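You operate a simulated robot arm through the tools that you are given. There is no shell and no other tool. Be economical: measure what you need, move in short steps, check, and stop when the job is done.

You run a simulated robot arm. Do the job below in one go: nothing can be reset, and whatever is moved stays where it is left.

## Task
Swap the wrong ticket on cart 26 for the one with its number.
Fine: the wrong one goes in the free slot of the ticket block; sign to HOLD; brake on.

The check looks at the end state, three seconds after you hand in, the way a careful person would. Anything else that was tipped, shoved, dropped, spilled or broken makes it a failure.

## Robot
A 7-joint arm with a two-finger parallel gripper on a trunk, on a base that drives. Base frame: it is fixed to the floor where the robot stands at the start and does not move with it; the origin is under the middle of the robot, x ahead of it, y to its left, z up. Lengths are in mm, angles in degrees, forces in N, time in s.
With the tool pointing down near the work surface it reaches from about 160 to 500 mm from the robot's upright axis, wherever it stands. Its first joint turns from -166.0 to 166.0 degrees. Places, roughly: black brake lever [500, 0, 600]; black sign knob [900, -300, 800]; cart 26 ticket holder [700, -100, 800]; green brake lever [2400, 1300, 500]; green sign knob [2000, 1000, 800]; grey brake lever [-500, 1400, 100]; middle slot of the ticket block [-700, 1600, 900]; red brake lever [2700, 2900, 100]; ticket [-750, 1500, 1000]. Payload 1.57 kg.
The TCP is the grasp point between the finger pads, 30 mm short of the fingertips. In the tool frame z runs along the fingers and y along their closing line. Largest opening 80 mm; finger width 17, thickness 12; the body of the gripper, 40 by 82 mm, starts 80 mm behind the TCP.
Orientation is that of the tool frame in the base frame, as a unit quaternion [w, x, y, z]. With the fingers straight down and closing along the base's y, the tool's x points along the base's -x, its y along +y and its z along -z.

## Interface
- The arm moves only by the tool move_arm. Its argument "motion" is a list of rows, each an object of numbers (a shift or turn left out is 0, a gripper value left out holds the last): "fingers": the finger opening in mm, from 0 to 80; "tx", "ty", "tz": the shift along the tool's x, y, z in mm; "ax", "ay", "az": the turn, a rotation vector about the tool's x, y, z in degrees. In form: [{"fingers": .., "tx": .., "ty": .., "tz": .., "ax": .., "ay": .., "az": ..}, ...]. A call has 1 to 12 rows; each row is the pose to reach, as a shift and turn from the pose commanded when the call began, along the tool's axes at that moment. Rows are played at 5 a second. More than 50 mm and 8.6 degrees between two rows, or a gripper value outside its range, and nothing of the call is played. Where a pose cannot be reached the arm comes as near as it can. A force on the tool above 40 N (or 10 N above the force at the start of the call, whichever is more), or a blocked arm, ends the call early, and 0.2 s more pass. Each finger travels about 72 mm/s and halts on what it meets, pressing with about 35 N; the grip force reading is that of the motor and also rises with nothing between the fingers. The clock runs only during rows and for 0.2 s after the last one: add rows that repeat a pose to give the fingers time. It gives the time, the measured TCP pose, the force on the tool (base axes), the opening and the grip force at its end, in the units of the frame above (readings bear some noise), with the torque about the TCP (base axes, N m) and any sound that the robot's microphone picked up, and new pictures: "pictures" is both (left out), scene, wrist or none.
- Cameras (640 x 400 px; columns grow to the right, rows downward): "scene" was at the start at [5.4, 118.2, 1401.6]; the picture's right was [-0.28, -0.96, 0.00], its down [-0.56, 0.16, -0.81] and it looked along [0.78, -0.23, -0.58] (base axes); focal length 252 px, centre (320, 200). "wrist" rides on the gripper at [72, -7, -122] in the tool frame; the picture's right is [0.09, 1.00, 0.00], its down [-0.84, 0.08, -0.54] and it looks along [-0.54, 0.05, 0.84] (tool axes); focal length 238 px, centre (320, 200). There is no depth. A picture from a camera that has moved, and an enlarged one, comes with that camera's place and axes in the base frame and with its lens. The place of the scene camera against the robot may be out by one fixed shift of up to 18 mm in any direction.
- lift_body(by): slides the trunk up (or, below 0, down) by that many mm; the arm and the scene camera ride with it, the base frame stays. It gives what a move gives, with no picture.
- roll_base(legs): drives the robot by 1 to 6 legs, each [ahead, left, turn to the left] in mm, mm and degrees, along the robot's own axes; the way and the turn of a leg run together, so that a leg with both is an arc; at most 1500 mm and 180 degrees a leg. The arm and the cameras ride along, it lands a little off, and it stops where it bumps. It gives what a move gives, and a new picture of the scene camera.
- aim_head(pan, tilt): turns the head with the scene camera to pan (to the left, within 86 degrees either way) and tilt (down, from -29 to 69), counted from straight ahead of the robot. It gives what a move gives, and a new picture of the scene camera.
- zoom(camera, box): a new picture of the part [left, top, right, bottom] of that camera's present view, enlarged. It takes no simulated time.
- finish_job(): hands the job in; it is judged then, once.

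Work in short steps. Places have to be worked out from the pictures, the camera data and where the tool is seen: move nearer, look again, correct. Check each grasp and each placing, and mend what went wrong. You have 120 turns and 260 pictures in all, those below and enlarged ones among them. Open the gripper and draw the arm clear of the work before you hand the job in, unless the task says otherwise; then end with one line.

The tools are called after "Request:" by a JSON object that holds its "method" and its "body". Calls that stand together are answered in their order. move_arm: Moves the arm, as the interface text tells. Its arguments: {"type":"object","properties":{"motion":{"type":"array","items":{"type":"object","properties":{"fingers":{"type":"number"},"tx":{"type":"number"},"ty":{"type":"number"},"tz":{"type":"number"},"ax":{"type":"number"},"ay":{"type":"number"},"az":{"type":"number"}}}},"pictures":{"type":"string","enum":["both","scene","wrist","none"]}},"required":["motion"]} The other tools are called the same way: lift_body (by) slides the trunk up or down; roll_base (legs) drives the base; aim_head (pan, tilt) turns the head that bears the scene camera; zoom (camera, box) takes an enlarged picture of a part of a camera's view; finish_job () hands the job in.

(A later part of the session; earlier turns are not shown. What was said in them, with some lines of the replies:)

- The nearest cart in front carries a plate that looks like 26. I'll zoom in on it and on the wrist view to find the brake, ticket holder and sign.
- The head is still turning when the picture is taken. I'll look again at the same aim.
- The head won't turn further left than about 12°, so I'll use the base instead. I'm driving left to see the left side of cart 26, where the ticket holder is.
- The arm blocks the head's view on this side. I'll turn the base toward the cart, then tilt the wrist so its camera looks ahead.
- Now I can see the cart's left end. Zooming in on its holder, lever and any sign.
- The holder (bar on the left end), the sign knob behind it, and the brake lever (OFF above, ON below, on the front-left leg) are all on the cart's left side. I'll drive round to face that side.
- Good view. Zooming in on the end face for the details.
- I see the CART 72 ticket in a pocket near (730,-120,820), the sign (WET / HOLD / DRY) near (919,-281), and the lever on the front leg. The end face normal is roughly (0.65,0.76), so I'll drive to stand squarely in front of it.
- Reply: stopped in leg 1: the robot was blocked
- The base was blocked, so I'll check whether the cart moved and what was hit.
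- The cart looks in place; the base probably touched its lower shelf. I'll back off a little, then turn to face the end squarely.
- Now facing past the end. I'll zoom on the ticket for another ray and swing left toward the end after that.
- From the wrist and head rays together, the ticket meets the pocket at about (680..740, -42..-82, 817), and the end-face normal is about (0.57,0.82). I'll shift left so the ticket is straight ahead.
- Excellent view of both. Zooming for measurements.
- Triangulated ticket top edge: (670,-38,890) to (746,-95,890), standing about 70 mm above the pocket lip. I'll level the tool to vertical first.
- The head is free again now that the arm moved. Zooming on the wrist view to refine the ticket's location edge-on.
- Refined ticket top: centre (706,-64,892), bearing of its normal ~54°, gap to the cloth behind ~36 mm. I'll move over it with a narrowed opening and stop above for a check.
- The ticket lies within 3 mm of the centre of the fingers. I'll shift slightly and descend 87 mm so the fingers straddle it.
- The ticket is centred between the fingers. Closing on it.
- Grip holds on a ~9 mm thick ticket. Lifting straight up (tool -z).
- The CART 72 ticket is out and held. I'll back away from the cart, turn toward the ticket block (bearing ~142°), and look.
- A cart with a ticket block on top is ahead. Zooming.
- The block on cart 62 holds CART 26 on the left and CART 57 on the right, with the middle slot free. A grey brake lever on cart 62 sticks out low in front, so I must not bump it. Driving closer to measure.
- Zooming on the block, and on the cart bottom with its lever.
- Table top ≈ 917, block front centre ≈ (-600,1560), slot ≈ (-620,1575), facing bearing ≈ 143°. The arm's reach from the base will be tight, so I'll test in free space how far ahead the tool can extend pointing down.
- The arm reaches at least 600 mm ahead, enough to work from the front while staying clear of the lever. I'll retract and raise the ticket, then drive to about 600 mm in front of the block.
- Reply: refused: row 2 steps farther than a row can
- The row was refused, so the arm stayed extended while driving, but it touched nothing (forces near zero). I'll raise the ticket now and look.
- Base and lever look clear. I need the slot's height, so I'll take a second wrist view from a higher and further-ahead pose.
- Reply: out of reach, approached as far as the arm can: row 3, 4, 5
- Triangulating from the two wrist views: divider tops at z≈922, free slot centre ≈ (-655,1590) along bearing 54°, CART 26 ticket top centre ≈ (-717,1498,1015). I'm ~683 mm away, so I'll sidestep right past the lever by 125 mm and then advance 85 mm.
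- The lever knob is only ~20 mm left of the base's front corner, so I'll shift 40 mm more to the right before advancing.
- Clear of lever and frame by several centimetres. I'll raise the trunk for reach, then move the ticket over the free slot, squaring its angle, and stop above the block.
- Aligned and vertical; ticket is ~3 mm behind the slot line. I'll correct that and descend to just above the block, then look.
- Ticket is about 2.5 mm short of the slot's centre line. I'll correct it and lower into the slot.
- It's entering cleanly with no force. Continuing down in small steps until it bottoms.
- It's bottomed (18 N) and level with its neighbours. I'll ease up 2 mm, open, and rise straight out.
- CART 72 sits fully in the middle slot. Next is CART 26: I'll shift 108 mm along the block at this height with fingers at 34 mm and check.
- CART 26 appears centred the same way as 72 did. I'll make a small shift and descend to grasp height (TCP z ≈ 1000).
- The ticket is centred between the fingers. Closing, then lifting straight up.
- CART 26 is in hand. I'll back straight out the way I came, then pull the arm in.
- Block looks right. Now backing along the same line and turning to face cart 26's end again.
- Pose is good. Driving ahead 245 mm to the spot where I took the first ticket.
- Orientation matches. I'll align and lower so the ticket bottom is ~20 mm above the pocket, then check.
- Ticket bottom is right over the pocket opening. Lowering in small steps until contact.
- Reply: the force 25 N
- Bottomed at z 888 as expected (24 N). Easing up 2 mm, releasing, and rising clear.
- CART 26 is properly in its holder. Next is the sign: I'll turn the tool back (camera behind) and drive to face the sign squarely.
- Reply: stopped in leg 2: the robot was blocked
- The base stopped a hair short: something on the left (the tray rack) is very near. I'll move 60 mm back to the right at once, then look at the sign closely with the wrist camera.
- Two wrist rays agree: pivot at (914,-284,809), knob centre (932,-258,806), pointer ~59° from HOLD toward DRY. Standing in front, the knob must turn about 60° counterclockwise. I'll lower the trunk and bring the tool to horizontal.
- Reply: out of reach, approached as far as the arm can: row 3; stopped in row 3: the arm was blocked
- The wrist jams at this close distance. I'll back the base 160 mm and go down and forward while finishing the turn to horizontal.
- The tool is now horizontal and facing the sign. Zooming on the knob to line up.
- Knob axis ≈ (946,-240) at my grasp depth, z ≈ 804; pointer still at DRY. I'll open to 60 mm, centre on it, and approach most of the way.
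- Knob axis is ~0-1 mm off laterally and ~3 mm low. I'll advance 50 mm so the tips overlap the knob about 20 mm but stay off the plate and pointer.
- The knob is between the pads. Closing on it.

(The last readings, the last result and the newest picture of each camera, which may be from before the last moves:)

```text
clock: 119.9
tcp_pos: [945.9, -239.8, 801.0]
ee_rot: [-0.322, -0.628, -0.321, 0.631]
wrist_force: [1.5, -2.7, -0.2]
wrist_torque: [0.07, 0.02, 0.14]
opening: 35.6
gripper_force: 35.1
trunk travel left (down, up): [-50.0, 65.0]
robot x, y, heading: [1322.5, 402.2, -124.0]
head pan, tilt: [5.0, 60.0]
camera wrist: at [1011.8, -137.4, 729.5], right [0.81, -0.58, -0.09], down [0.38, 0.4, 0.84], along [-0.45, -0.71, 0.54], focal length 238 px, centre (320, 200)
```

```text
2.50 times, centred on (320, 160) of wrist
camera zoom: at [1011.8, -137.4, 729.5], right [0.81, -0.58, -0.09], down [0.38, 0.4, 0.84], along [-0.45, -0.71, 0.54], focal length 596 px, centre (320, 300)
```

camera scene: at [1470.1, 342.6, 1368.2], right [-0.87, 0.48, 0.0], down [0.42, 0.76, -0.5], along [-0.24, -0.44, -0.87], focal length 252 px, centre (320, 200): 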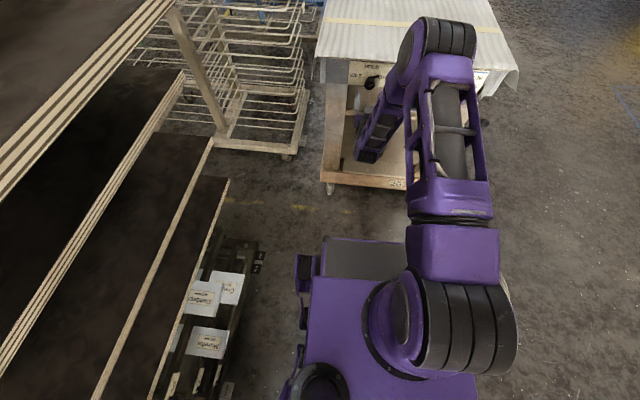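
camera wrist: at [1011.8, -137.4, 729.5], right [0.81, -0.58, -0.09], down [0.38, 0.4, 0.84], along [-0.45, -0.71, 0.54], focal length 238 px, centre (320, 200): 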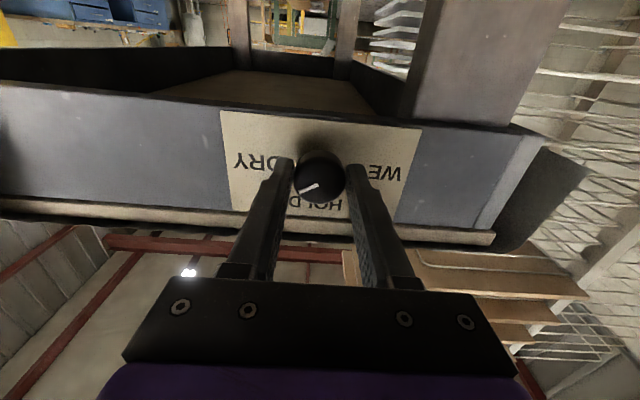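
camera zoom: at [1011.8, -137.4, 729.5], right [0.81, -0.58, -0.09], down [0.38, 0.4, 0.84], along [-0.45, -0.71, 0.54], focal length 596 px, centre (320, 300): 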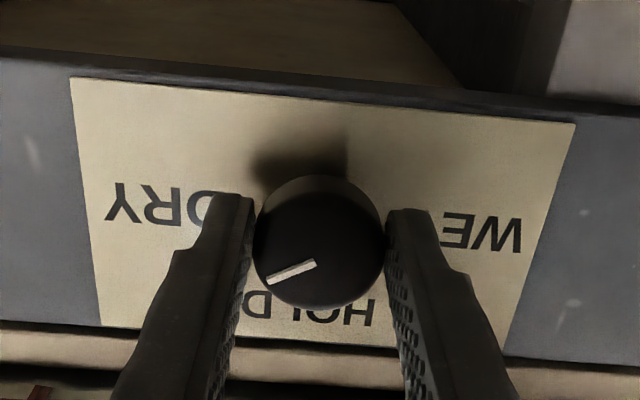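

Knob gripped (35.6 mm). Turning it counterclockwise 45° first, then I'll check the pointer.

Request:
{"method": "move_arm", "body": {"motion": [{"az": -7}, {"az": -14}, {"az": -21}, {"az": -28}, {"az": -35}, {"az": -42}, {"az": -45}, {"az": -45}], "pictures": "both"}}

Request:
{"method": "zoom", "body": {"camera": "wrist", "box": [220, 80, 420, 240]}}

Request:
{"method": "zoom", "body": {"camera": "scene", "box": [320, 40, 440, 140]}}

```text
clock: 121.7
tcp_pos: [943.8, -239.2, 802.4]
ee_rot: [-0.054, -0.458, -0.537, 0.706]
wrist_force: [-5.4, 4.7, 5.7]
wrist_torque: [-0.07, -0.01, -0.45]
opening: 35.3
gripper_force: 34.8
trunk travel left (down, up): [-50.0, 65.0]
robot x, y, heading: [1322.3, 399.0, -123.9]
head pan, tilt: [5.0, 60.0]
camera scene: at [1470.0, 343.3, 1368.3], right [-0.87, 0.48, 0.0], down [0.42, 0.76, -0.5], along [-0.24, -0.44, -0.87], focal length 252 px, centre (320, 200)
camera wrist: at [970.3, -107.3, 756.3], right [0.51, -0.38, -0.77], down [0.84, 0.06, 0.53], along [-0.16, -0.92, 0.35], focal length 238 px, centre (320, 200)
```

scene: 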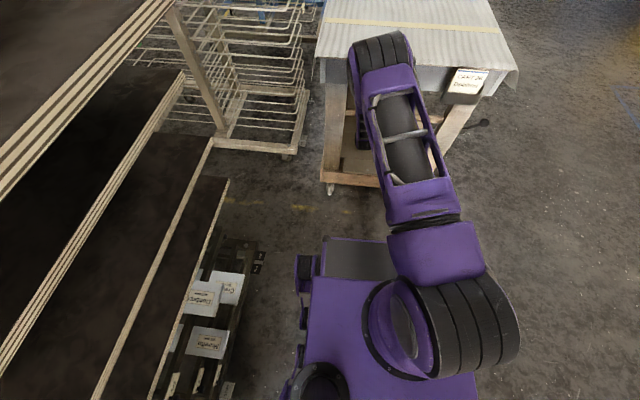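
wrist: 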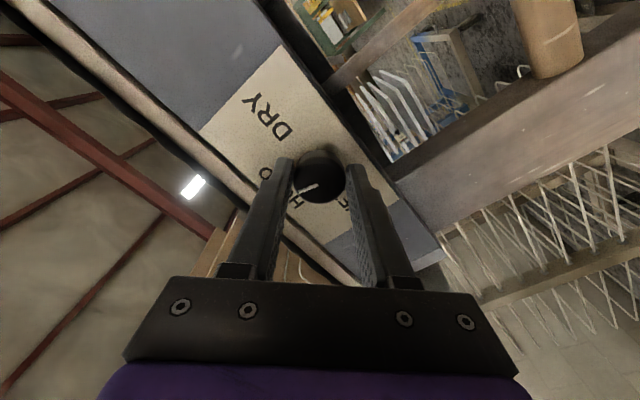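

```text
2.50 times, centred on (320, 160) of wrist
camera zoom: at [970.3, -107.3, 756.3], right [0.51, -0.38, -0.77], down [0.84, 0.06, 0.53], along [-0.16, -0.92, 0.35], focal length 596 px, centre (320, 300)
```

zoom: 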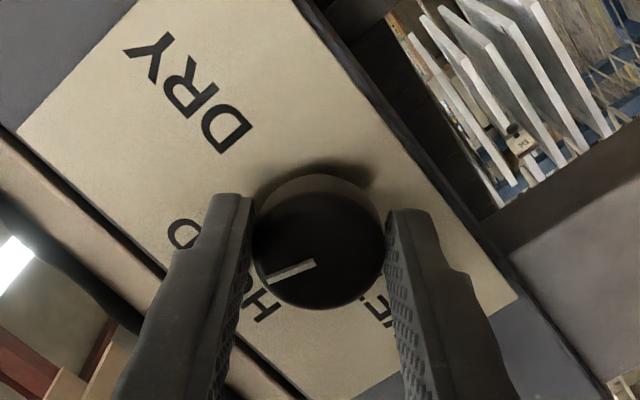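

```text
4.00 times, centred on (380, 90) of scene
camera zoom: at [1470.0, 343.3, 1368.3], right [-0.87, 0.48, 0.0], down [0.42, 0.76, -0.5], along [-0.24, -0.44, -0.87], focal length 1010 px, centre (80, 640)
```

zoom: 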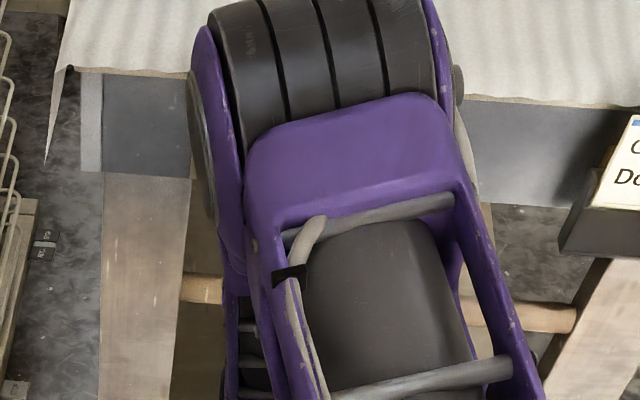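

The knob follows the gripper; the mark still needs roughly 15° more to point at HOLD. Turning another 15°.

Request:
{"method": "move_arm", "body": {"motion": [{"az": -5}, {"az": -10}, {"az": -15}, {"az": -15}], "pictures": "wrist"}}

Request:
{"method": "zoom", "body": {"camera": "wrist", "box": [200, 60, 420, 240]}}

```text
clock: 122.7
tcp_pos: [945.3, -238.0, 803.4]
ee_rot: [0.038, -0.385, -0.591, 0.708]
wrist_force: [-11.4, 8.1, 11.4]
wrist_torque: [-0.27, 0.13, -0.73]
opening: 35.1
gripper_force: 35.7
trunk travel left (down, up): [-50.0, 65.0]
robot x, y, heading: [1329.1, 402.2, -124.0]
head pan, tilt: [5.0, 60.0]
camera wrist: at [962.3, -101.1, 772.8], right [0.33, -0.25, -0.91], down [0.94, -0.01, 0.35], along [-0.1, -0.97, 0.23], focal length 238 px, centre (320, 200)
```

wrist: 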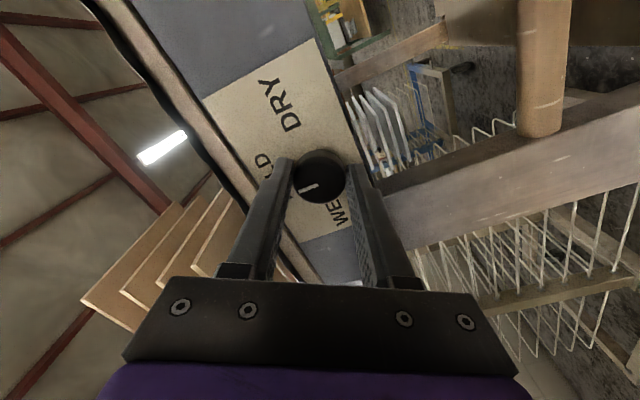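

```text
2.22 times, centred on (310, 150) of wrist
camera zoom: at [962.3, -101.1, 772.8], right [0.33, -0.25, -0.91], down [0.94, -0.01, 0.35], along [-0.1, -0.97, 0.23], focal length 530 px, centre (342, 311)
```

zoom: 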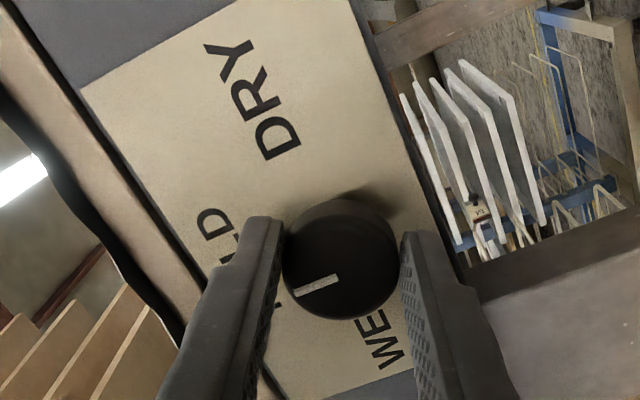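

Mark now points nearly at HOLD. I'll release, back off, and look from the front.

Request:
{"method": "move_arm", "body": {"motion": [{"fingers": 50}, {"fingers": 60}, {"fingers": 60, "tz": -30}, {"fingers": 60, "tz": -70}, {"fingers": 60, "tz": -110}, {"fingers": 60, "tz": -110}], "pictures": "wrist"}}

Request:
{"method": "zoom", "body": {"camera": "wrist", "box": [200, 40, 420, 200]}}

```text
clock: 124.1
tcp_pos: [1013.2, -150.2, 801.0]
ee_rot: [0.037, -0.385, -0.591, 0.708]
wrist_force: [0.2, 0.0, -0.6]
wrist_torque: [0.01, 0.01, -0.01]
opening: 59.9
gripper_force: 0.1
trunk travel left (down, up): [-50.0, 65.0]
robot x, y, heading: [1321.7, 403.9, -124.5]
head pan, tilt: [5.0, 60.0]
camera wrist: at [1028.9, -12.1, 771.0], right [0.34, -0.25, -0.91], down [0.94, -0.01, 0.35], along [-0.09, -0.97, 0.23], focal length 238 px, centre (320, 200)
```

wrist: 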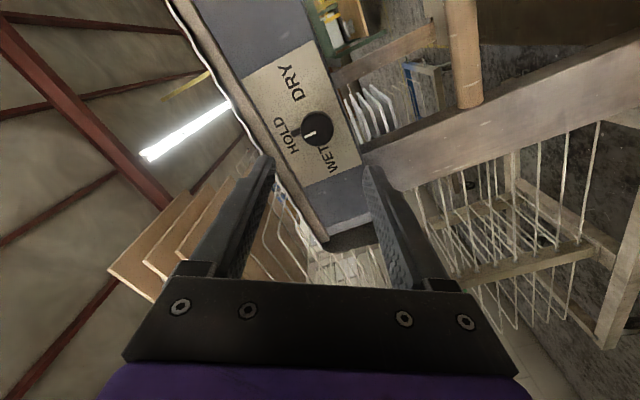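

```text
2.50 times, centred on (310, 120) of wrist
camera zoom: at [1028.9, -12.1, 771.0], right [0.34, -0.25, -0.91], down [0.94, -0.01, 0.35], along [-0.09, -0.97, 0.23], focal length 596 px, centre (345, 400)
```

zoom: 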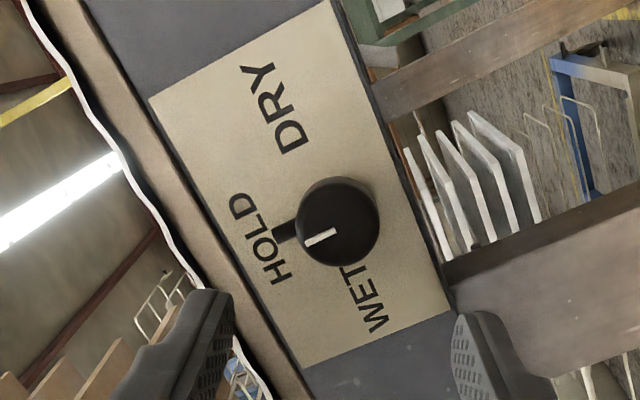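

The pointer now points squarely at HOLD. I'll unwind the wrist, raise and withdraw, then view the sign with the head camera.

Request:
{"method": "move_arm", "body": {"motion": [{"az": 7, "tx": -6, "ty": -10, "tz": -10}, {"az": 14, "tx": -12, "ty": -20, "tz": -20}, {"az": 21, "tx": -18, "ty": -30, "tz": -30}, {"az": 28, "tx": -24, "ty": -40, "tz": -40}, {"az": 35, "tx": -30, "ty": -52, "tz": -40}, {"az": 42, "tx": -36, "ty": -62, "tz": -40}, {"az": 49, "tx": -42, "ty": -73, "tz": -40}, {"az": 56, "tx": -48, "ty": -83, "tz": -40}, {"az": 60, "tx": -50, "ty": -86, "tz": -40}, {"az": 60, "tx": -50, "ty": -86, "tz": -40}], "pictures": "both"}}

Request:
{"method": "zoom", "body": {"camera": "wrist", "box": [0, 0, 480, 200]}}

Request:
{"method": "zoom", "body": {"camera": "scene", "box": [310, 40, 490, 180]}}

```text
clock: 126.3
tcp_pos: [1034.1, -118.5, 901.2]
ee_rot: [-0.322, -0.63, -0.321, 0.63]
wrist_force: [0.0, -0.1, -0.1]
wrist_torque: [-0.02, 0.0, 0.0]
opening: 59.9
gripper_force: 0.0
trunk travel left (down, up): [-50.0, 65.0]
robot x, y, heading: [1324.6, 402.7, -124.1]
head pan, tilt: [5.0, 60.0]
camera scene: at [1470.1, 342.6, 1368.2], right [-0.87, 0.48, 0.0], down [0.42, 0.76, -0.5], along [-0.24, -0.44, -0.87], focal length 252 px, centre (320, 200)
camera wrist: at [1099.6, -15.4, 828.7], right [0.81, -0.58, -0.09], down [0.38, 0.4, 0.84], along [-0.45, -0.71, 0.54], focal length 238 px, centre (320, 200)
```

scene: 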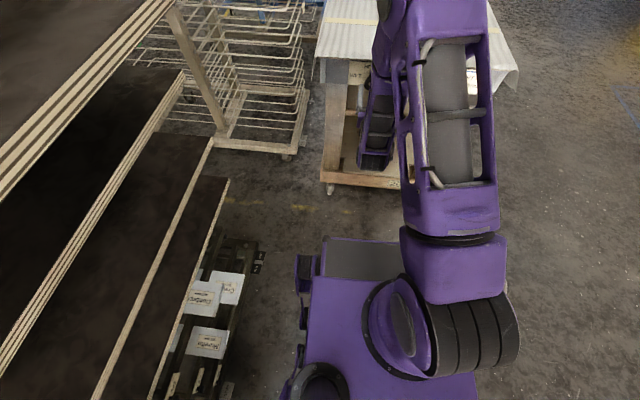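
wrist: 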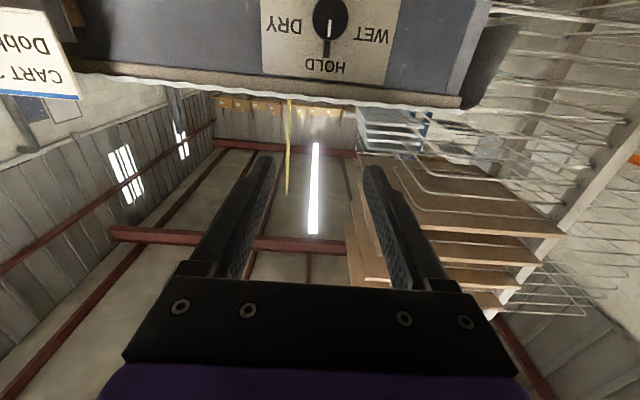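

```text
1.33 times, centred on (240, 100) of wrist
camera zoom: at [1099.6, -15.4, 828.7], right [0.81, -0.58, -0.09], down [0.38, 0.4, 0.84], along [-0.45, -0.71, 0.54], focal length 318 px, centre (427, 333)
```

zoom: 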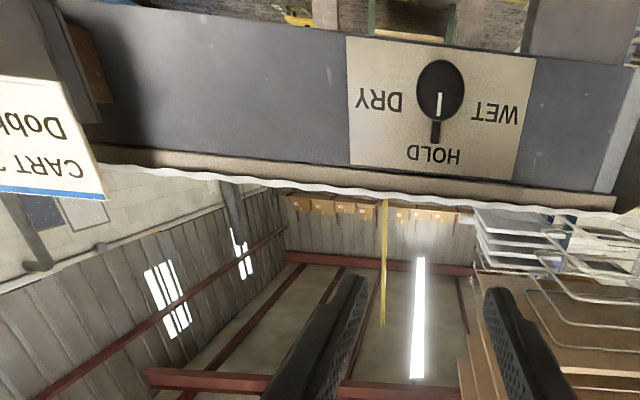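

```text
2.86 times, centred on (400, 110) of scene
camera zoom: at [1470.1, 342.6, 1368.2], right [-0.87, 0.48, 0.0], down [0.42, 0.76, -0.5], along [-0.24, -0.44, -0.87], focal length 721 px, centre (91, 457)
```

zoom: 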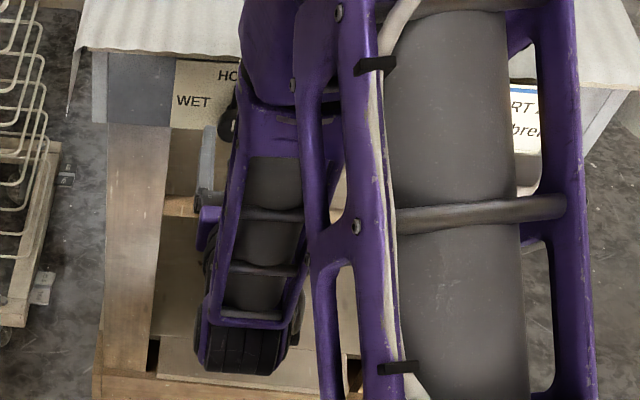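

Sign confirmed at HOLD. Now the brake, whose knob I triangulate at (484,-30,611) with its pivot near (546,-64,585). I'll back off, raise and fold the arm with the tool ~50° down, then drive around to the cart's long side.

Request:
{"method": "roll_base", "body": {"legs": [[-250, 0, 0]]}}

Request:
{"method": "move_arm", "body": {"motion": [{"tx": -35}, {"tx": -70, "tz": -10}, {"tx": -100, "tz": -30, "ay": 6}, {"tx": -125, "tz": -50, "ay": 12}, {"tx": -150, "tz": -70, "ay": 18}, {"tx": -170, "tz": -90, "ay": 24}, {"tx": -185, "tz": -110, "ay": 30}, {"tx": -200, "tz": -130, "ay": 36}, {"tx": -200, "tz": -150, "ay": 42}, {"tx": -200, "tz": -160, "ay": 50}, {"tx": -200, "tz": -160, "ay": 50}], "pictures": "scene"}}

```text
clock: 128.2
tcp_pos: [1172.3, 88.8, 901.2]
ee_rot: [-0.32, -0.63, -0.32, 0.631]
wrist_force: [0.2, 0.1, 0.4]
wrist_torque: [-0.01, -0.02, 0.01]
opening: 60.0
gripper_force: 0.1
trunk travel left (down, up): [-50.0, 65.0]
robot x, y, heading: [1461.8, 609.6, -123.9]
head pan, tilt: [5.0, 60.0]
camera scene: at [1609.3, 548.2, 1368.2], right [-0.87, 0.49, 0.0], down [0.42, 0.76, -0.5], along [-0.24, -0.44, -0.87], focal length 252 px, centre (320, 200)
```

scene: 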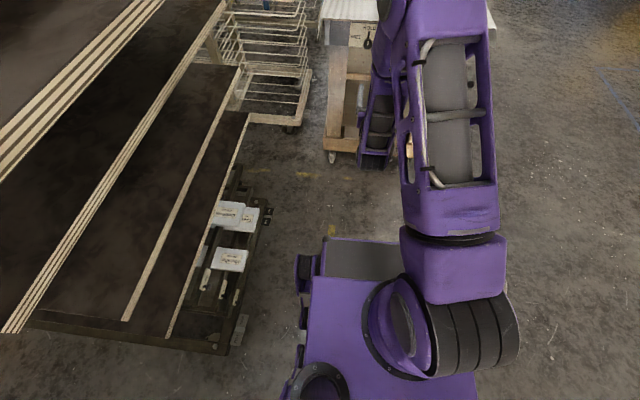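

```text
clock: 130.6
tcp_pos: [1266.8, 218.8, 1100.6]
ee_rot: [0.155, 0.838, 0.424, -0.305]
wrist_force: [0.1, -0.4, 0.1]
wrist_torque: [-0.02, -0.02, 0.0]
opening: 60.1
gripper_force: 0.0
out of reach, approached as far as the arm can: row 8
trunk travel left (down, up): [-50.0, 65.0]
robot x, y, heading: [1467.1, 609.6, -124.2]
head pan, tilt: [5.0, 60.0]
camera scene: at [1585.0, 582.9, 1363.4], right [-0.38, 0.92, 0.0], down [0.83, 0.34, -0.43], along [-0.4, -0.17, -0.9], focal length 252 px, centre (320, 200)
```

scene: 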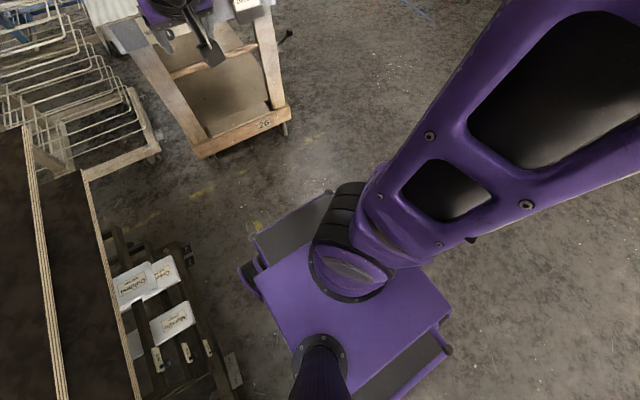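

Arm folded. Driving around: turn to heading 180°, go west, then turn to face the cart's long side (heading -36°).

Request:
{"method": "roll_base", "body": {"legs": [[0, 0, -56], [1400, 0, 0], [0, 0, 144]]}}

Request:
{"method": "move_arm", "body": {"motion": [{}], "pictures": "wrist"}}

```text
clock: 146.2
tcp_pos: [441.3, 406.1, 1101.2]
ee_rot: [0.324, 0.305, 0.888, -0.111]
wrist_force: [0.9, -0.5, 0.1]
wrist_torque: [-0.02, 0.0, 0.03]
opening: 59.9
gripper_force: 0.2
trunk travel left (down, up): [-50.0, 65.0]
robot x, y, heading: [57.6, 613.8, -35.8]
head pan, tilt: [5.0, 60.0]
camera scene: at [101.0, 726.9, 1362.9], right [-0.93, -0.36, 0.0], down [-0.32, 0.84, -0.43], along [0.15, -0.4, -0.9], focal length 252 px, centre (320, 200)
```

scene: 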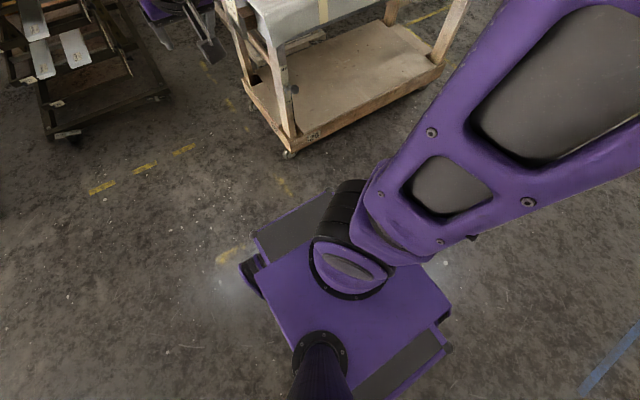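

```text
clock: 146.6
tcp_pos: [442.4, 406.4, 1100.5]
ee_rot: [0.324, 0.305, 0.889, -0.112]
wrist_force: [-0.6, 0.0, 0.4]
wrist_torque: [0.01, 0.02, -0.03]
opening: 60.0
gripper_force: 0.0
trunk travel left (down, up): [-50.0, 65.0]
robot x, y, heading: [56.2, 618.7, -35.7]
head pan, tilt: [5.0, 60.0]
camera wrist: at [331.9, 483.1, 1147.3], right [0.56, 0.83, -0.06], down [0.28, -0.12, 0.95], along [0.78, -0.55, -0.3], focal length 238 px, centre (320, 200)
```

wrist: 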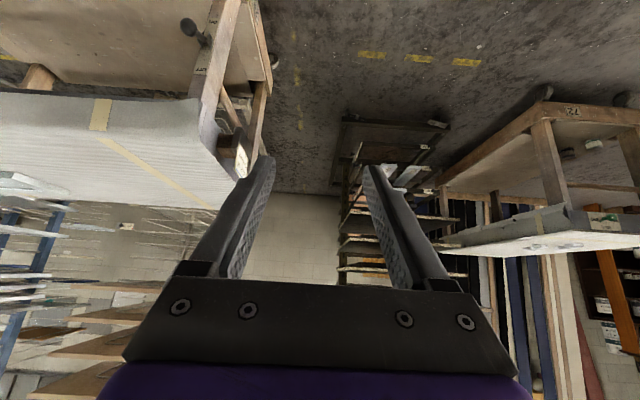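

I can see the lever and the 26 ticket. Sidestepping right to line up with the lever.

Request:
{"method": "roll_base", "body": {"legs": [[60, -285, 0]]}}

Request:
{"method": "move_arm", "body": {"motion": [{"fingers": 0}, {"fingers": 0}, {"fingers": 0}, {"fingers": 0}, {"fingers": 0}], "pictures": "wrist"}}

Request:
{"method": "zoom", "body": {"camera": "wrist", "box": [240, 0, 440, 140]}}

```text
clock: 150.0
tcp_pos: [323.3, 137.6, 1099.8]
ee_rot: [0.324, 0.305, 0.889, -0.111]
wrist_force: [1.1, -0.3, 1.6]
wrist_torque: [0.0, -0.03, 0.03]
opening: 60.3
gripper_force: 0.0
trunk travel left (down, up): [-50.0, 65.0]
robot x, y, heading: [-61.5, 346.7, -35.8]
head pan, tilt: [5.0, 60.0]
camera scene: at [-18.0, 458.7, 1362.8], right [-0.93, -0.36, 0.0], down [-0.32, 0.84, -0.43], along [0.15, -0.4, -0.9], focal length 252 px, centre (320, 200)
```

scene: 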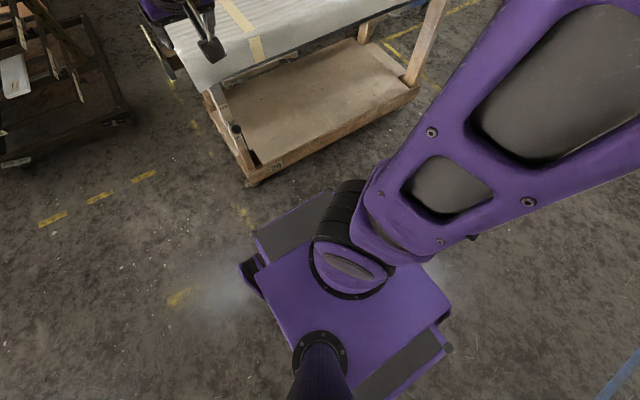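

```text
clock: 151.2
tcp_pos: [323.3, 138.2, 1100.9]
ee_rot: [0.324, 0.305, 0.889, -0.112]
wrist_force: [0.6, -0.1, -0.5]
wrist_torque: [-0.02, 0.0, 0.01]
opening: 0.0
gripper_force: 21.2
trunk travel left (down, up): [-50.0, 65.0]
robot x, y, heading: [-57.3, 345.1, -35.9]
head pan, tilt: [5.0, 60.0]
camera wrist: at [212.9, 214.7, 1147.4], right [0.56, 0.83, -0.06], down [0.28, -0.12, 0.95], along [0.78, -0.55, -0.3], focal length 238 px, centre (320, 200)
```

wrist: 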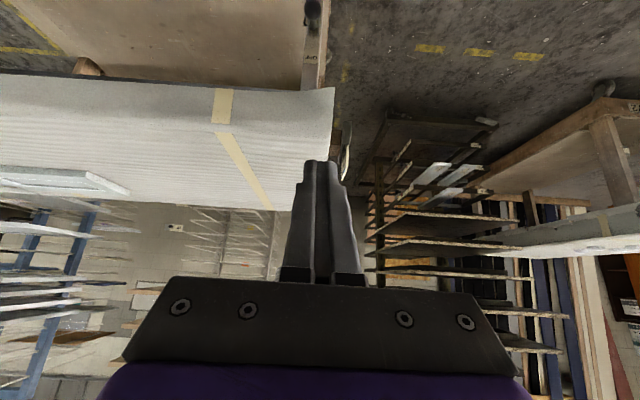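

```text
2.86 times, centred on (340, 70) of wrist
camera zoom: at [212.9, 214.7, 1147.4], right [0.56, 0.83, -0.06], down [0.28, -0.12, 0.95], along [0.78, -0.55, -0.3], focal length 681 px, centre (263, 571)
```

zoom: 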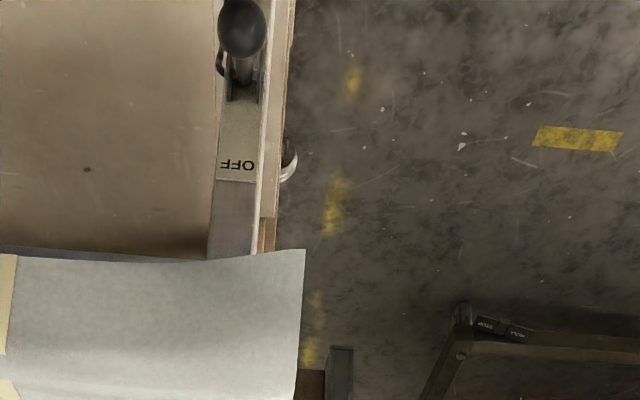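

Knob confirmed at (486,-29,611). I'll drive 120 mm closer so I can push down on the lever rod with closed fingers.

Request:
{"method": "roll_base", "body": {"legs": [[120, 0, 0]]}}

Request:
{"method": "lift_body", "body": {"by": -40}}

```text
clock: 152.4
tcp_pos: [418.2, 68.2, 1100.1]
ee_rot: [0.324, 0.304, 0.889, -0.112]
wrist_force: [0.6, 0.2, 0.3]
wrist_torque: [0.02, 0.02, 0.03]
opening: 0.2
gripper_force: 21.0
trunk travel left (down, up): [-50.0, 65.0]
robot x, y, heading: [36.4, 276.5, -36.0]
head pan, tilt: [5.0, 60.0]
camera scene: at [77.9, 389.5, 1362.8], right [-0.93, -0.36, 0.0], down [-0.33, 0.84, -0.43], along [0.15, -0.4, -0.91], focal length 252 px, centre (320, 200)
```

scene: 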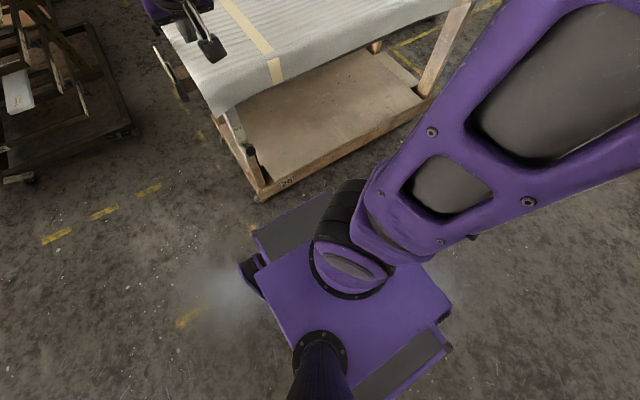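

```text
clock: 153.2
tcp_pos: [419.8, 68.3, 1059.7]
ee_rot: [0.324, 0.305, 0.888, -0.112]
wrist_force: [-0.1, 0.5, 0.0]
wrist_torque: [0.0, 0.04, -0.03]
opening: 0.0
gripper_force: 20.9
trunk travel left (down, up): [-10.0, 105.0]
robot x, y, heading: [38.2, 280.1, -35.7]
head pan, tilt: [5.0, 60.0]
```

Lowering the arm straight down outboard of the lever, to z ≈ 720.

Request:
{"method": "move_arm", "body": {"motion": [{"tx": 26, "tz": 31}, {"tx": 52, "tz": 62}, {"tx": 78, "tz": 93}, {"tx": 104, "tz": 124}, {"tx": 130, "tz": 155}, {"tx": 156, "tz": 186}, {"tx": 182, "tz": 217}, {"tx": 200, "tz": 238}, {"tx": 219, "tz": 260}, {"tx": 219, "tz": 260}], "pictures": "both"}}

```text
clock: 155.4
tcp_pos: [419.1, 67.7, 720.6]
ee_rot: [0.324, 0.304, 0.889, -0.111]
wrist_force: [1.4, -0.3, -0.1]
wrist_torque: [0.0, 0.0, 0.0]
opening: 0.0
gripper_force: 21.3
trunk travel left (down, up): [-10.0, 105.0]
robot x, y, heading: [39.0, 275.1, -35.4]
head pan, tilt: [5.0, 60.0]
camera scene: at [113.3, 412.0, 1328.2], right [-0.51, -0.86, 0.0], down [-0.74, 0.44, -0.5], along [0.43, -0.26, -0.87], focal length 252 px, centre (320, 200)
camera wrist: at [308.6, 144.5, 768.1], right [0.56, 0.83, -0.06], down [0.28, -0.12, 0.95], along [0.78, -0.55, -0.29], focal length 238 px, centre (320, 200)
```

scene: 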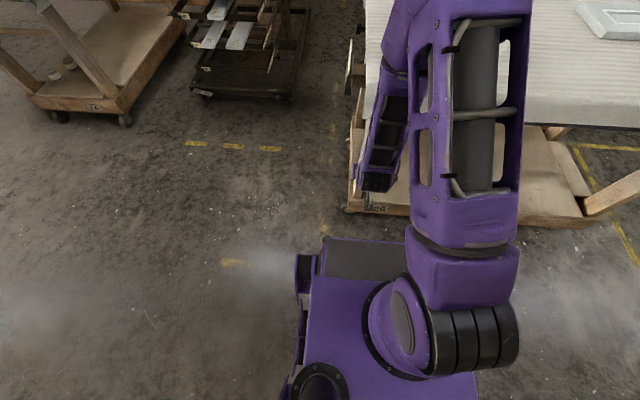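
wrist: 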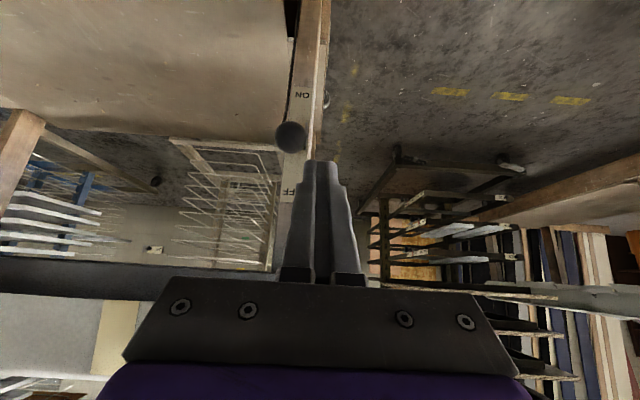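

Knob at (486,-28,618) from here. Moving the fingertips over the rod, ~25 mm inboard of the knob and ~45 mm above it.

Request:
{"method": "move_arm", "body": {"motion": [{"tx": -22, "ty": -11, "tz": 35}, {"tx": -44, "ty": -22, "tz": 70}, {"tx": -66, "ty": -33, "tz": 105}, {"tx": -66, "ty": -33, "tz": 105}], "pictures": "both"}}

Request:
{"method": "zoom", "body": {"camera": "wrist", "box": [240, 80, 400, 220]}}

```text
clock: 156.4
tcp_pos: [492.6, -32.0, 682.1]
ee_rot: [0.324, 0.304, 0.889, -0.112]
wrist_force: [0.3, 0.4, 1.0]
wrist_torque: [-0.01, 0.02, -0.03]
opening: 0.0
gripper_force: 21.2
trunk travel left (down, up): [-10.0, 105.0]
robot x, y, heading: [34.8, 277.1, -35.8]
head pan, tilt: [5.0, 60.0]
camera scene: at [113.3, 412.0, 1328.2], right [-0.51, -0.86, 0.0], down [-0.74, 0.44, -0.5], along [0.43, -0.26, -0.87], focal length 252 px, centre (320, 200)
camera wrist: at [381.9, 44.6, 729.7], right [0.56, 0.83, -0.06], down [0.28, -0.12, 0.95], along [0.78, -0.55, -0.3], focal length 238 px, centre (320, 200)
```

scene: 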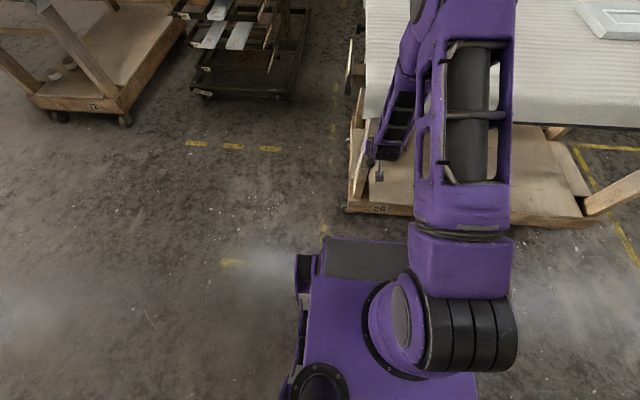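
wrist: 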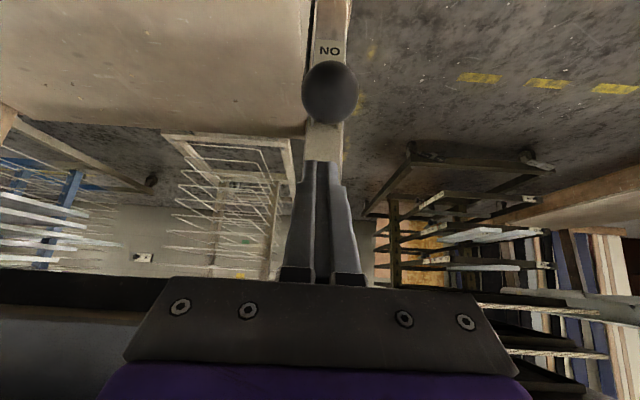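

```text
2.86 times, centred on (320, 150) of wrist
camera zoom: at [381.9, 44.6, 729.7], right [0.56, 0.83, -0.06], down [0.28, -0.12, 0.95], along [0.78, -0.55, -0.3], focal length 681 px, centre (320, 343)
```

zoom: 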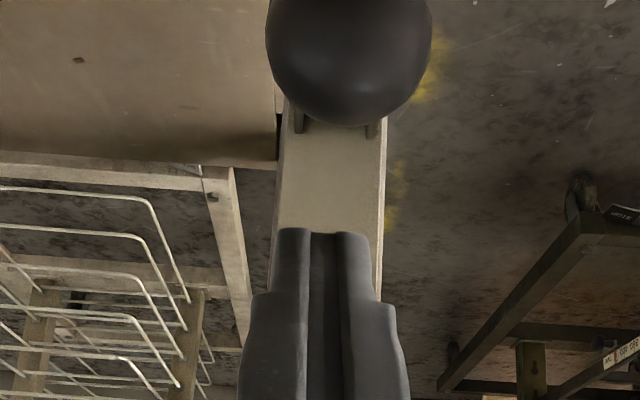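

Knob centre is ~5 mm to the tool's +y side. I'll adjust and push straight down in 8–10 mm steps.

Request:
{"method": "move_arm", "body": {"motion": [{"tx": -4.6, "ty": 5, "tz": 4}, {"tx": 5, "ty": 5, "tz": 15.5}, {"tx": 14.7, "ty": 5, "tz": 27}, {"tx": 21, "ty": 5, "tz": 34.6}, {"tx": 26, "ty": 5, "tz": 40.4}, {"tx": 31, "ty": 5, "tz": 46}, {"tx": 36, "ty": 5, "tz": 52}, {"tx": 36, "ty": 5, "tz": 52}], "pictures": "wrist"}}

Request:
{"method": "zoom", "body": {"camera": "wrist", "box": [240, 40, 400, 200]}}

```text
clock: 158.2
tcp_pos: [499.5, -30.5, 618.3]
ee_rot: [0.324, 0.304, 0.889, -0.112]
wrist_force: [0.3, 0.4, 0.1]
wrist_torque: [-0.01, 0.0, 0.0]
opening: 0.1
gripper_force: 21.4
trunk travel left (down, up): [-10.0, 105.0]
robot x, y, heading: [39.3, 276.8, -36.1]
head pan, tilt: [5.0, 60.0]
camera wrist: at [389.7, 46.5, 666.0], right [0.56, 0.83, -0.06], down [0.28, -0.12, 0.95], along [0.78, -0.55, -0.3], focal length 238 px, centre (320, 200)
```

wrist: 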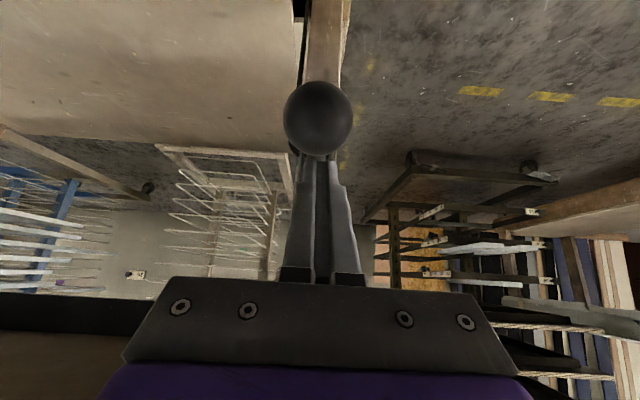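

```text
2.50 times, centred on (320, 120) of wrist
camera zoom: at [389.7, 46.5, 666.0], right [0.56, 0.83, -0.06], down [0.28, -0.12, 0.95], along [0.78, -0.55, -0.3], focal length 596 px, centre (320, 400)
```

zoom: 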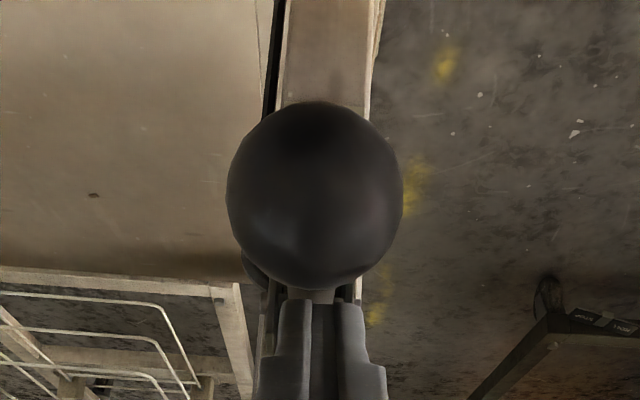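

The knob dropped from z≈616 to ≈576 with hardly any force, so the lever is moving. Continuing down until it stops.

Request:
{"method": "move_arm", "body": {"motion": [{"tx": 5, "tz": 6}, {"tx": 10, "tz": 12}, {"tx": 15, "tz": 18}, {"tx": 20, "tz": 24}, {"tx": 25, "tz": 30}, {"tx": 30, "tz": 36}, {"tx": 35, "tz": 42}, {"tx": 35, "tz": 42}], "pictures": "wrist"}}

Request:
{"method": "zoom", "body": {"camera": "wrist", "box": [240, 40, 400, 200]}}

```text
clock: 159.6
tcp_pos: [500.1, -29.6, 583.5]
ee_rot: [0.328, 0.304, 0.887, -0.114]
wrist_force: [-12.8, 10.5, 27.3]
wrist_torque: [0.0, 0.12, -0.1]
opening: 0.0
gripper_force: 21.4
trunk travel left (down, up): [-10.0, 105.0]
robot x, y, heading: [33.0, 276.0, -36.1]
head pan, tilt: [5.0, 60.0]
stopped in row 6: the force on the tool passed its limit at 51 N (the readings are from after the stop); the commanded pose is now the measured one
camera wrist: at [389.4, 47.2, 629.4], right [0.56, 0.83, -0.06], down [0.27, -0.11, 0.96], along [0.79, -0.55, -0.29], focal length 238 px, centre (320, 200)
```

wrist: 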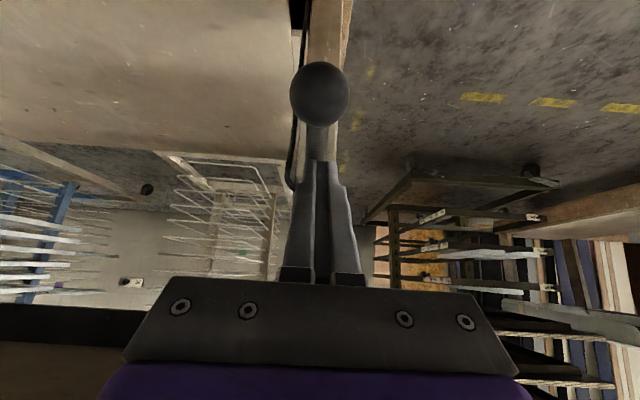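

```text
2.50 times, centred on (320, 120) of wrist
camera zoom: at [389.4, 47.2, 629.4], right [0.56, 0.83, -0.06], down [0.27, -0.11, 0.96], along [0.79, -0.55, -0.29], focal length 596 px, centre (320, 400)
```

zoom: 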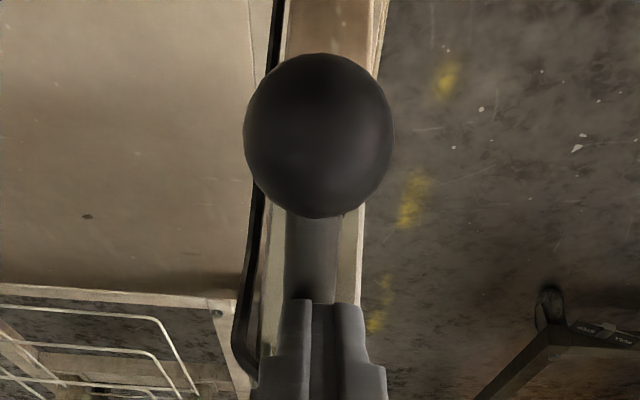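

The lever hit its stop (51 N), with the knob now around z≈525–535, well down toward ON. I'll withdraw up and back and inspect.

Request:
{"method": "move_arm", "body": {"motion": [{"tx": -15, "tz": -18}, {"tx": -35, "tz": -45}, {"tx": -55, "tz": -75}, {"tx": -70, "tz": -110}, {"tx": -85, "tz": -145}, {"tx": -100, "tz": -180}, {"tx": -100, "tz": -180}], "pictures": "both"}}

Request:
{"method": "zoom", "body": {"camera": "wrist", "box": [240, 40, 400, 200]}}

```text
clock: 161.2
tcp_pos: [469.6, -5.4, 783.3]
ee_rot: [0.326, 0.305, 0.888, -0.113]
wrist_force: [-0.8, -0.1, 0.1]
wrist_torque: [0.03, 0.01, 0.0]
opening: 0.3
gripper_force: 21.6
trunk travel left (down, up): [-10.0, 105.0]
robot x, y, heading: [39.1, 275.0, -35.8]
head pan, tilt: [5.0, 60.0]
camera scene: at [113.1, 412.2, 1328.1], right [-0.51, -0.86, 0.0], down [-0.74, 0.44, -0.5], along [0.43, -0.26, -0.87], focal length 252 px, centre (320, 200)
camera wrist: at [359.3, 71.6, 830.1], right [0.56, 0.83, -0.06], down [0.27, -0.11, 0.95], along [0.79, -0.55, -0.29], focal length 238 px, centre (320, 200)
```

scene: 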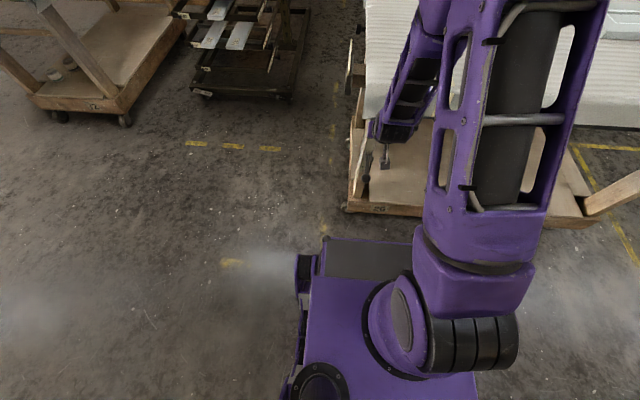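
wrist: 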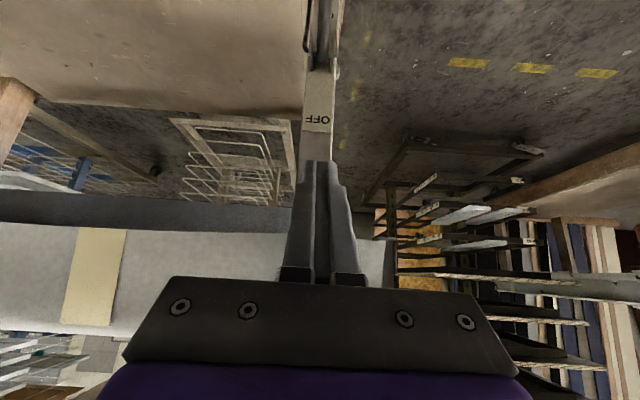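

```text
2.50 times, centred on (320, 120) of wrist
camera zoom: at [359.3, 71.6, 830.1], right [0.56, 0.83, -0.06], down [0.27, -0.11, 0.95], along [0.79, -0.55, -0.29], focal length 596 px, centre (320, 400)
```

zoom: 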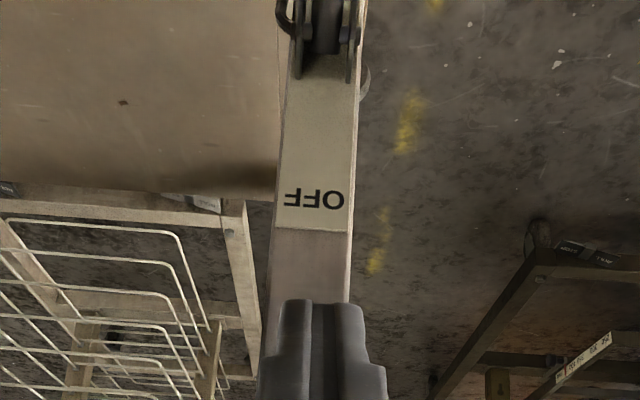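

Zooming the head view on the lever, and backing away for a clearer look.

Request:
{"method": "zoom", "body": {"camera": "scene", "box": [330, 100, 430, 220]}}

Request:
{"method": "roll_base", "body": {"legs": [[-350, 0, 0], [0, 300, 0]]}}

Request:
{"method": "move_arm", "body": {"motion": [{"fingers": 40}, {"fingers": 40}, {"fingers": 40}], "pictures": "both"}}

```text
3.33 times, centred on (380, 160) of scene
camera zoom: at [113.1, 412.2, 1328.1], right [-0.51, -0.86, 0.0], down [-0.74, 0.44, -0.5], along [0.43, -0.26, -0.87], focal length 842 px, centre (120, 333)
```

zoom: 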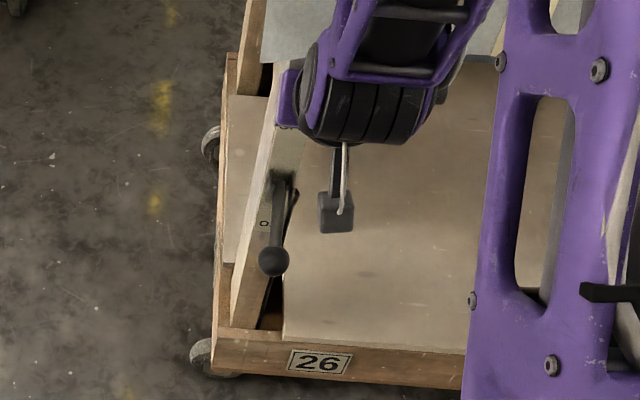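

```text
clock: 166.5
tcp_pos: [362.3, 443.1, 783.7]
ee_rot: [0.327, 0.304, 0.888, -0.113]
wrist_force: [-1.1, 0.5, 0.1]
wrist_torque: [0.02, 0.0, 0.0]
opening: 0.0
gripper_force: 20.9
trunk travel left (down, up): [-10.0, 105.0]
robot x, y, heading: [-72.2, 726.2, -36.0]
head pan, tilt: [5.0, 60.0]
camera scene: at [4.9, 861.6, 1328.2], right [-0.51, -0.86, 0.0], down [-0.74, 0.44, -0.5], along [0.43, -0.26, -0.87], focal length 252 px, centre (320, 200)
```

scene: 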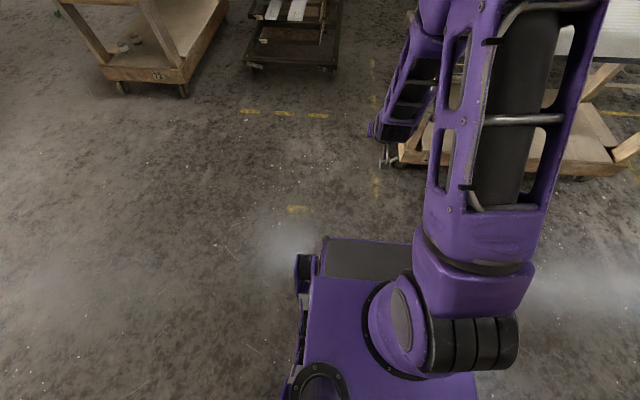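

```text
clock: 167.3
tcp_pos: [362.5, 443.7, 782.9]
ee_rot: [0.326, 0.305, 0.888, -0.112]
wrist_force: [-0.3, 0.9, -0.9]
wrist_torque: [-0.03, 0.0, 0.0]
opening: 40.1
gripper_force: 0.1
trunk travel left (down, up): [-10.0, 105.0]
robot x, y, heading: [-71.5, 729.2, -36.1]
head pan, tilt: [5.0, 60.0]
camera scene: at [5.0, 861.6, 1328.2], right [-0.51, -0.86, 0.0], down [-0.74, 0.44, -0.5], along [0.43, -0.26, -0.87], focal length 252 px, centre (320, 200)
camera wrist: at [251.2, 520.7, 829.8], right [0.56, 0.83, -0.06], down [0.27, -0.11, 0.95], along [0.78, -0.55, -0.29], focal length 238 px, centre (320, 200)
```

scene: 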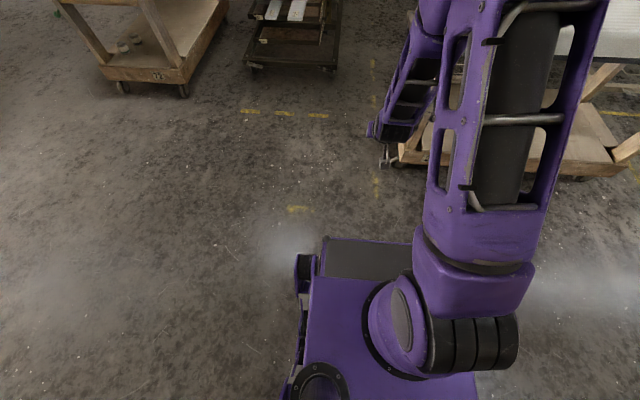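
wrist: 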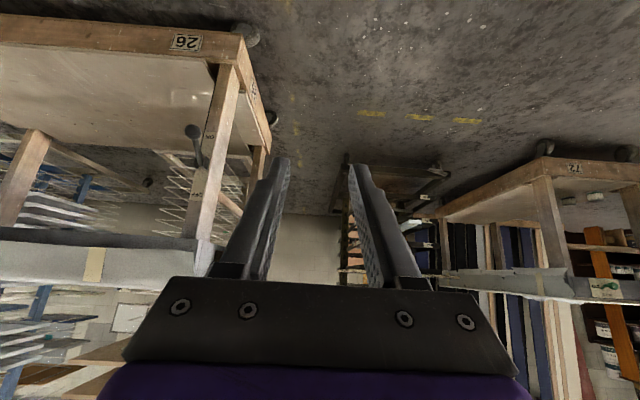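

Request:
{"method": "zoom", "body": {"camera": "wrist", "box": [150, 90, 270, 210]}}

```text
3.33 times, centred on (210, 150) of wrist
camera zoom: at [251.2, 520.7, 829.8], right [0.56, 0.83, -0.06], down [0.27, -0.11, 0.95], along [0.78, -0.55, -0.29], focal length 794 px, centre (687, 367)
```

zoom: 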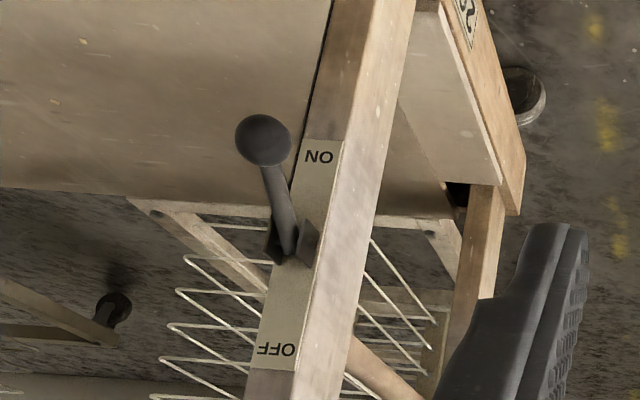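

The lever now points at ON. CART 26 is in its holder, CART 72 is in the middle slot, the sign is on HOLD, and the gripper is open and clear, so I'm handing in.

Request:
{"method": "finish_job", "body": {}}

```text
The job is handed in.
```

I put the CART 26 ticket in cart 26's holder and the wrong CART 72 ticket in the free middle slot of the ticket block. I then turned the sign to HOLD and set the brake to ON. The base bumped into something twice: once at cart 26, and once on the side facing the tray rack. I saw nothing out of place in the pictures afterwards.
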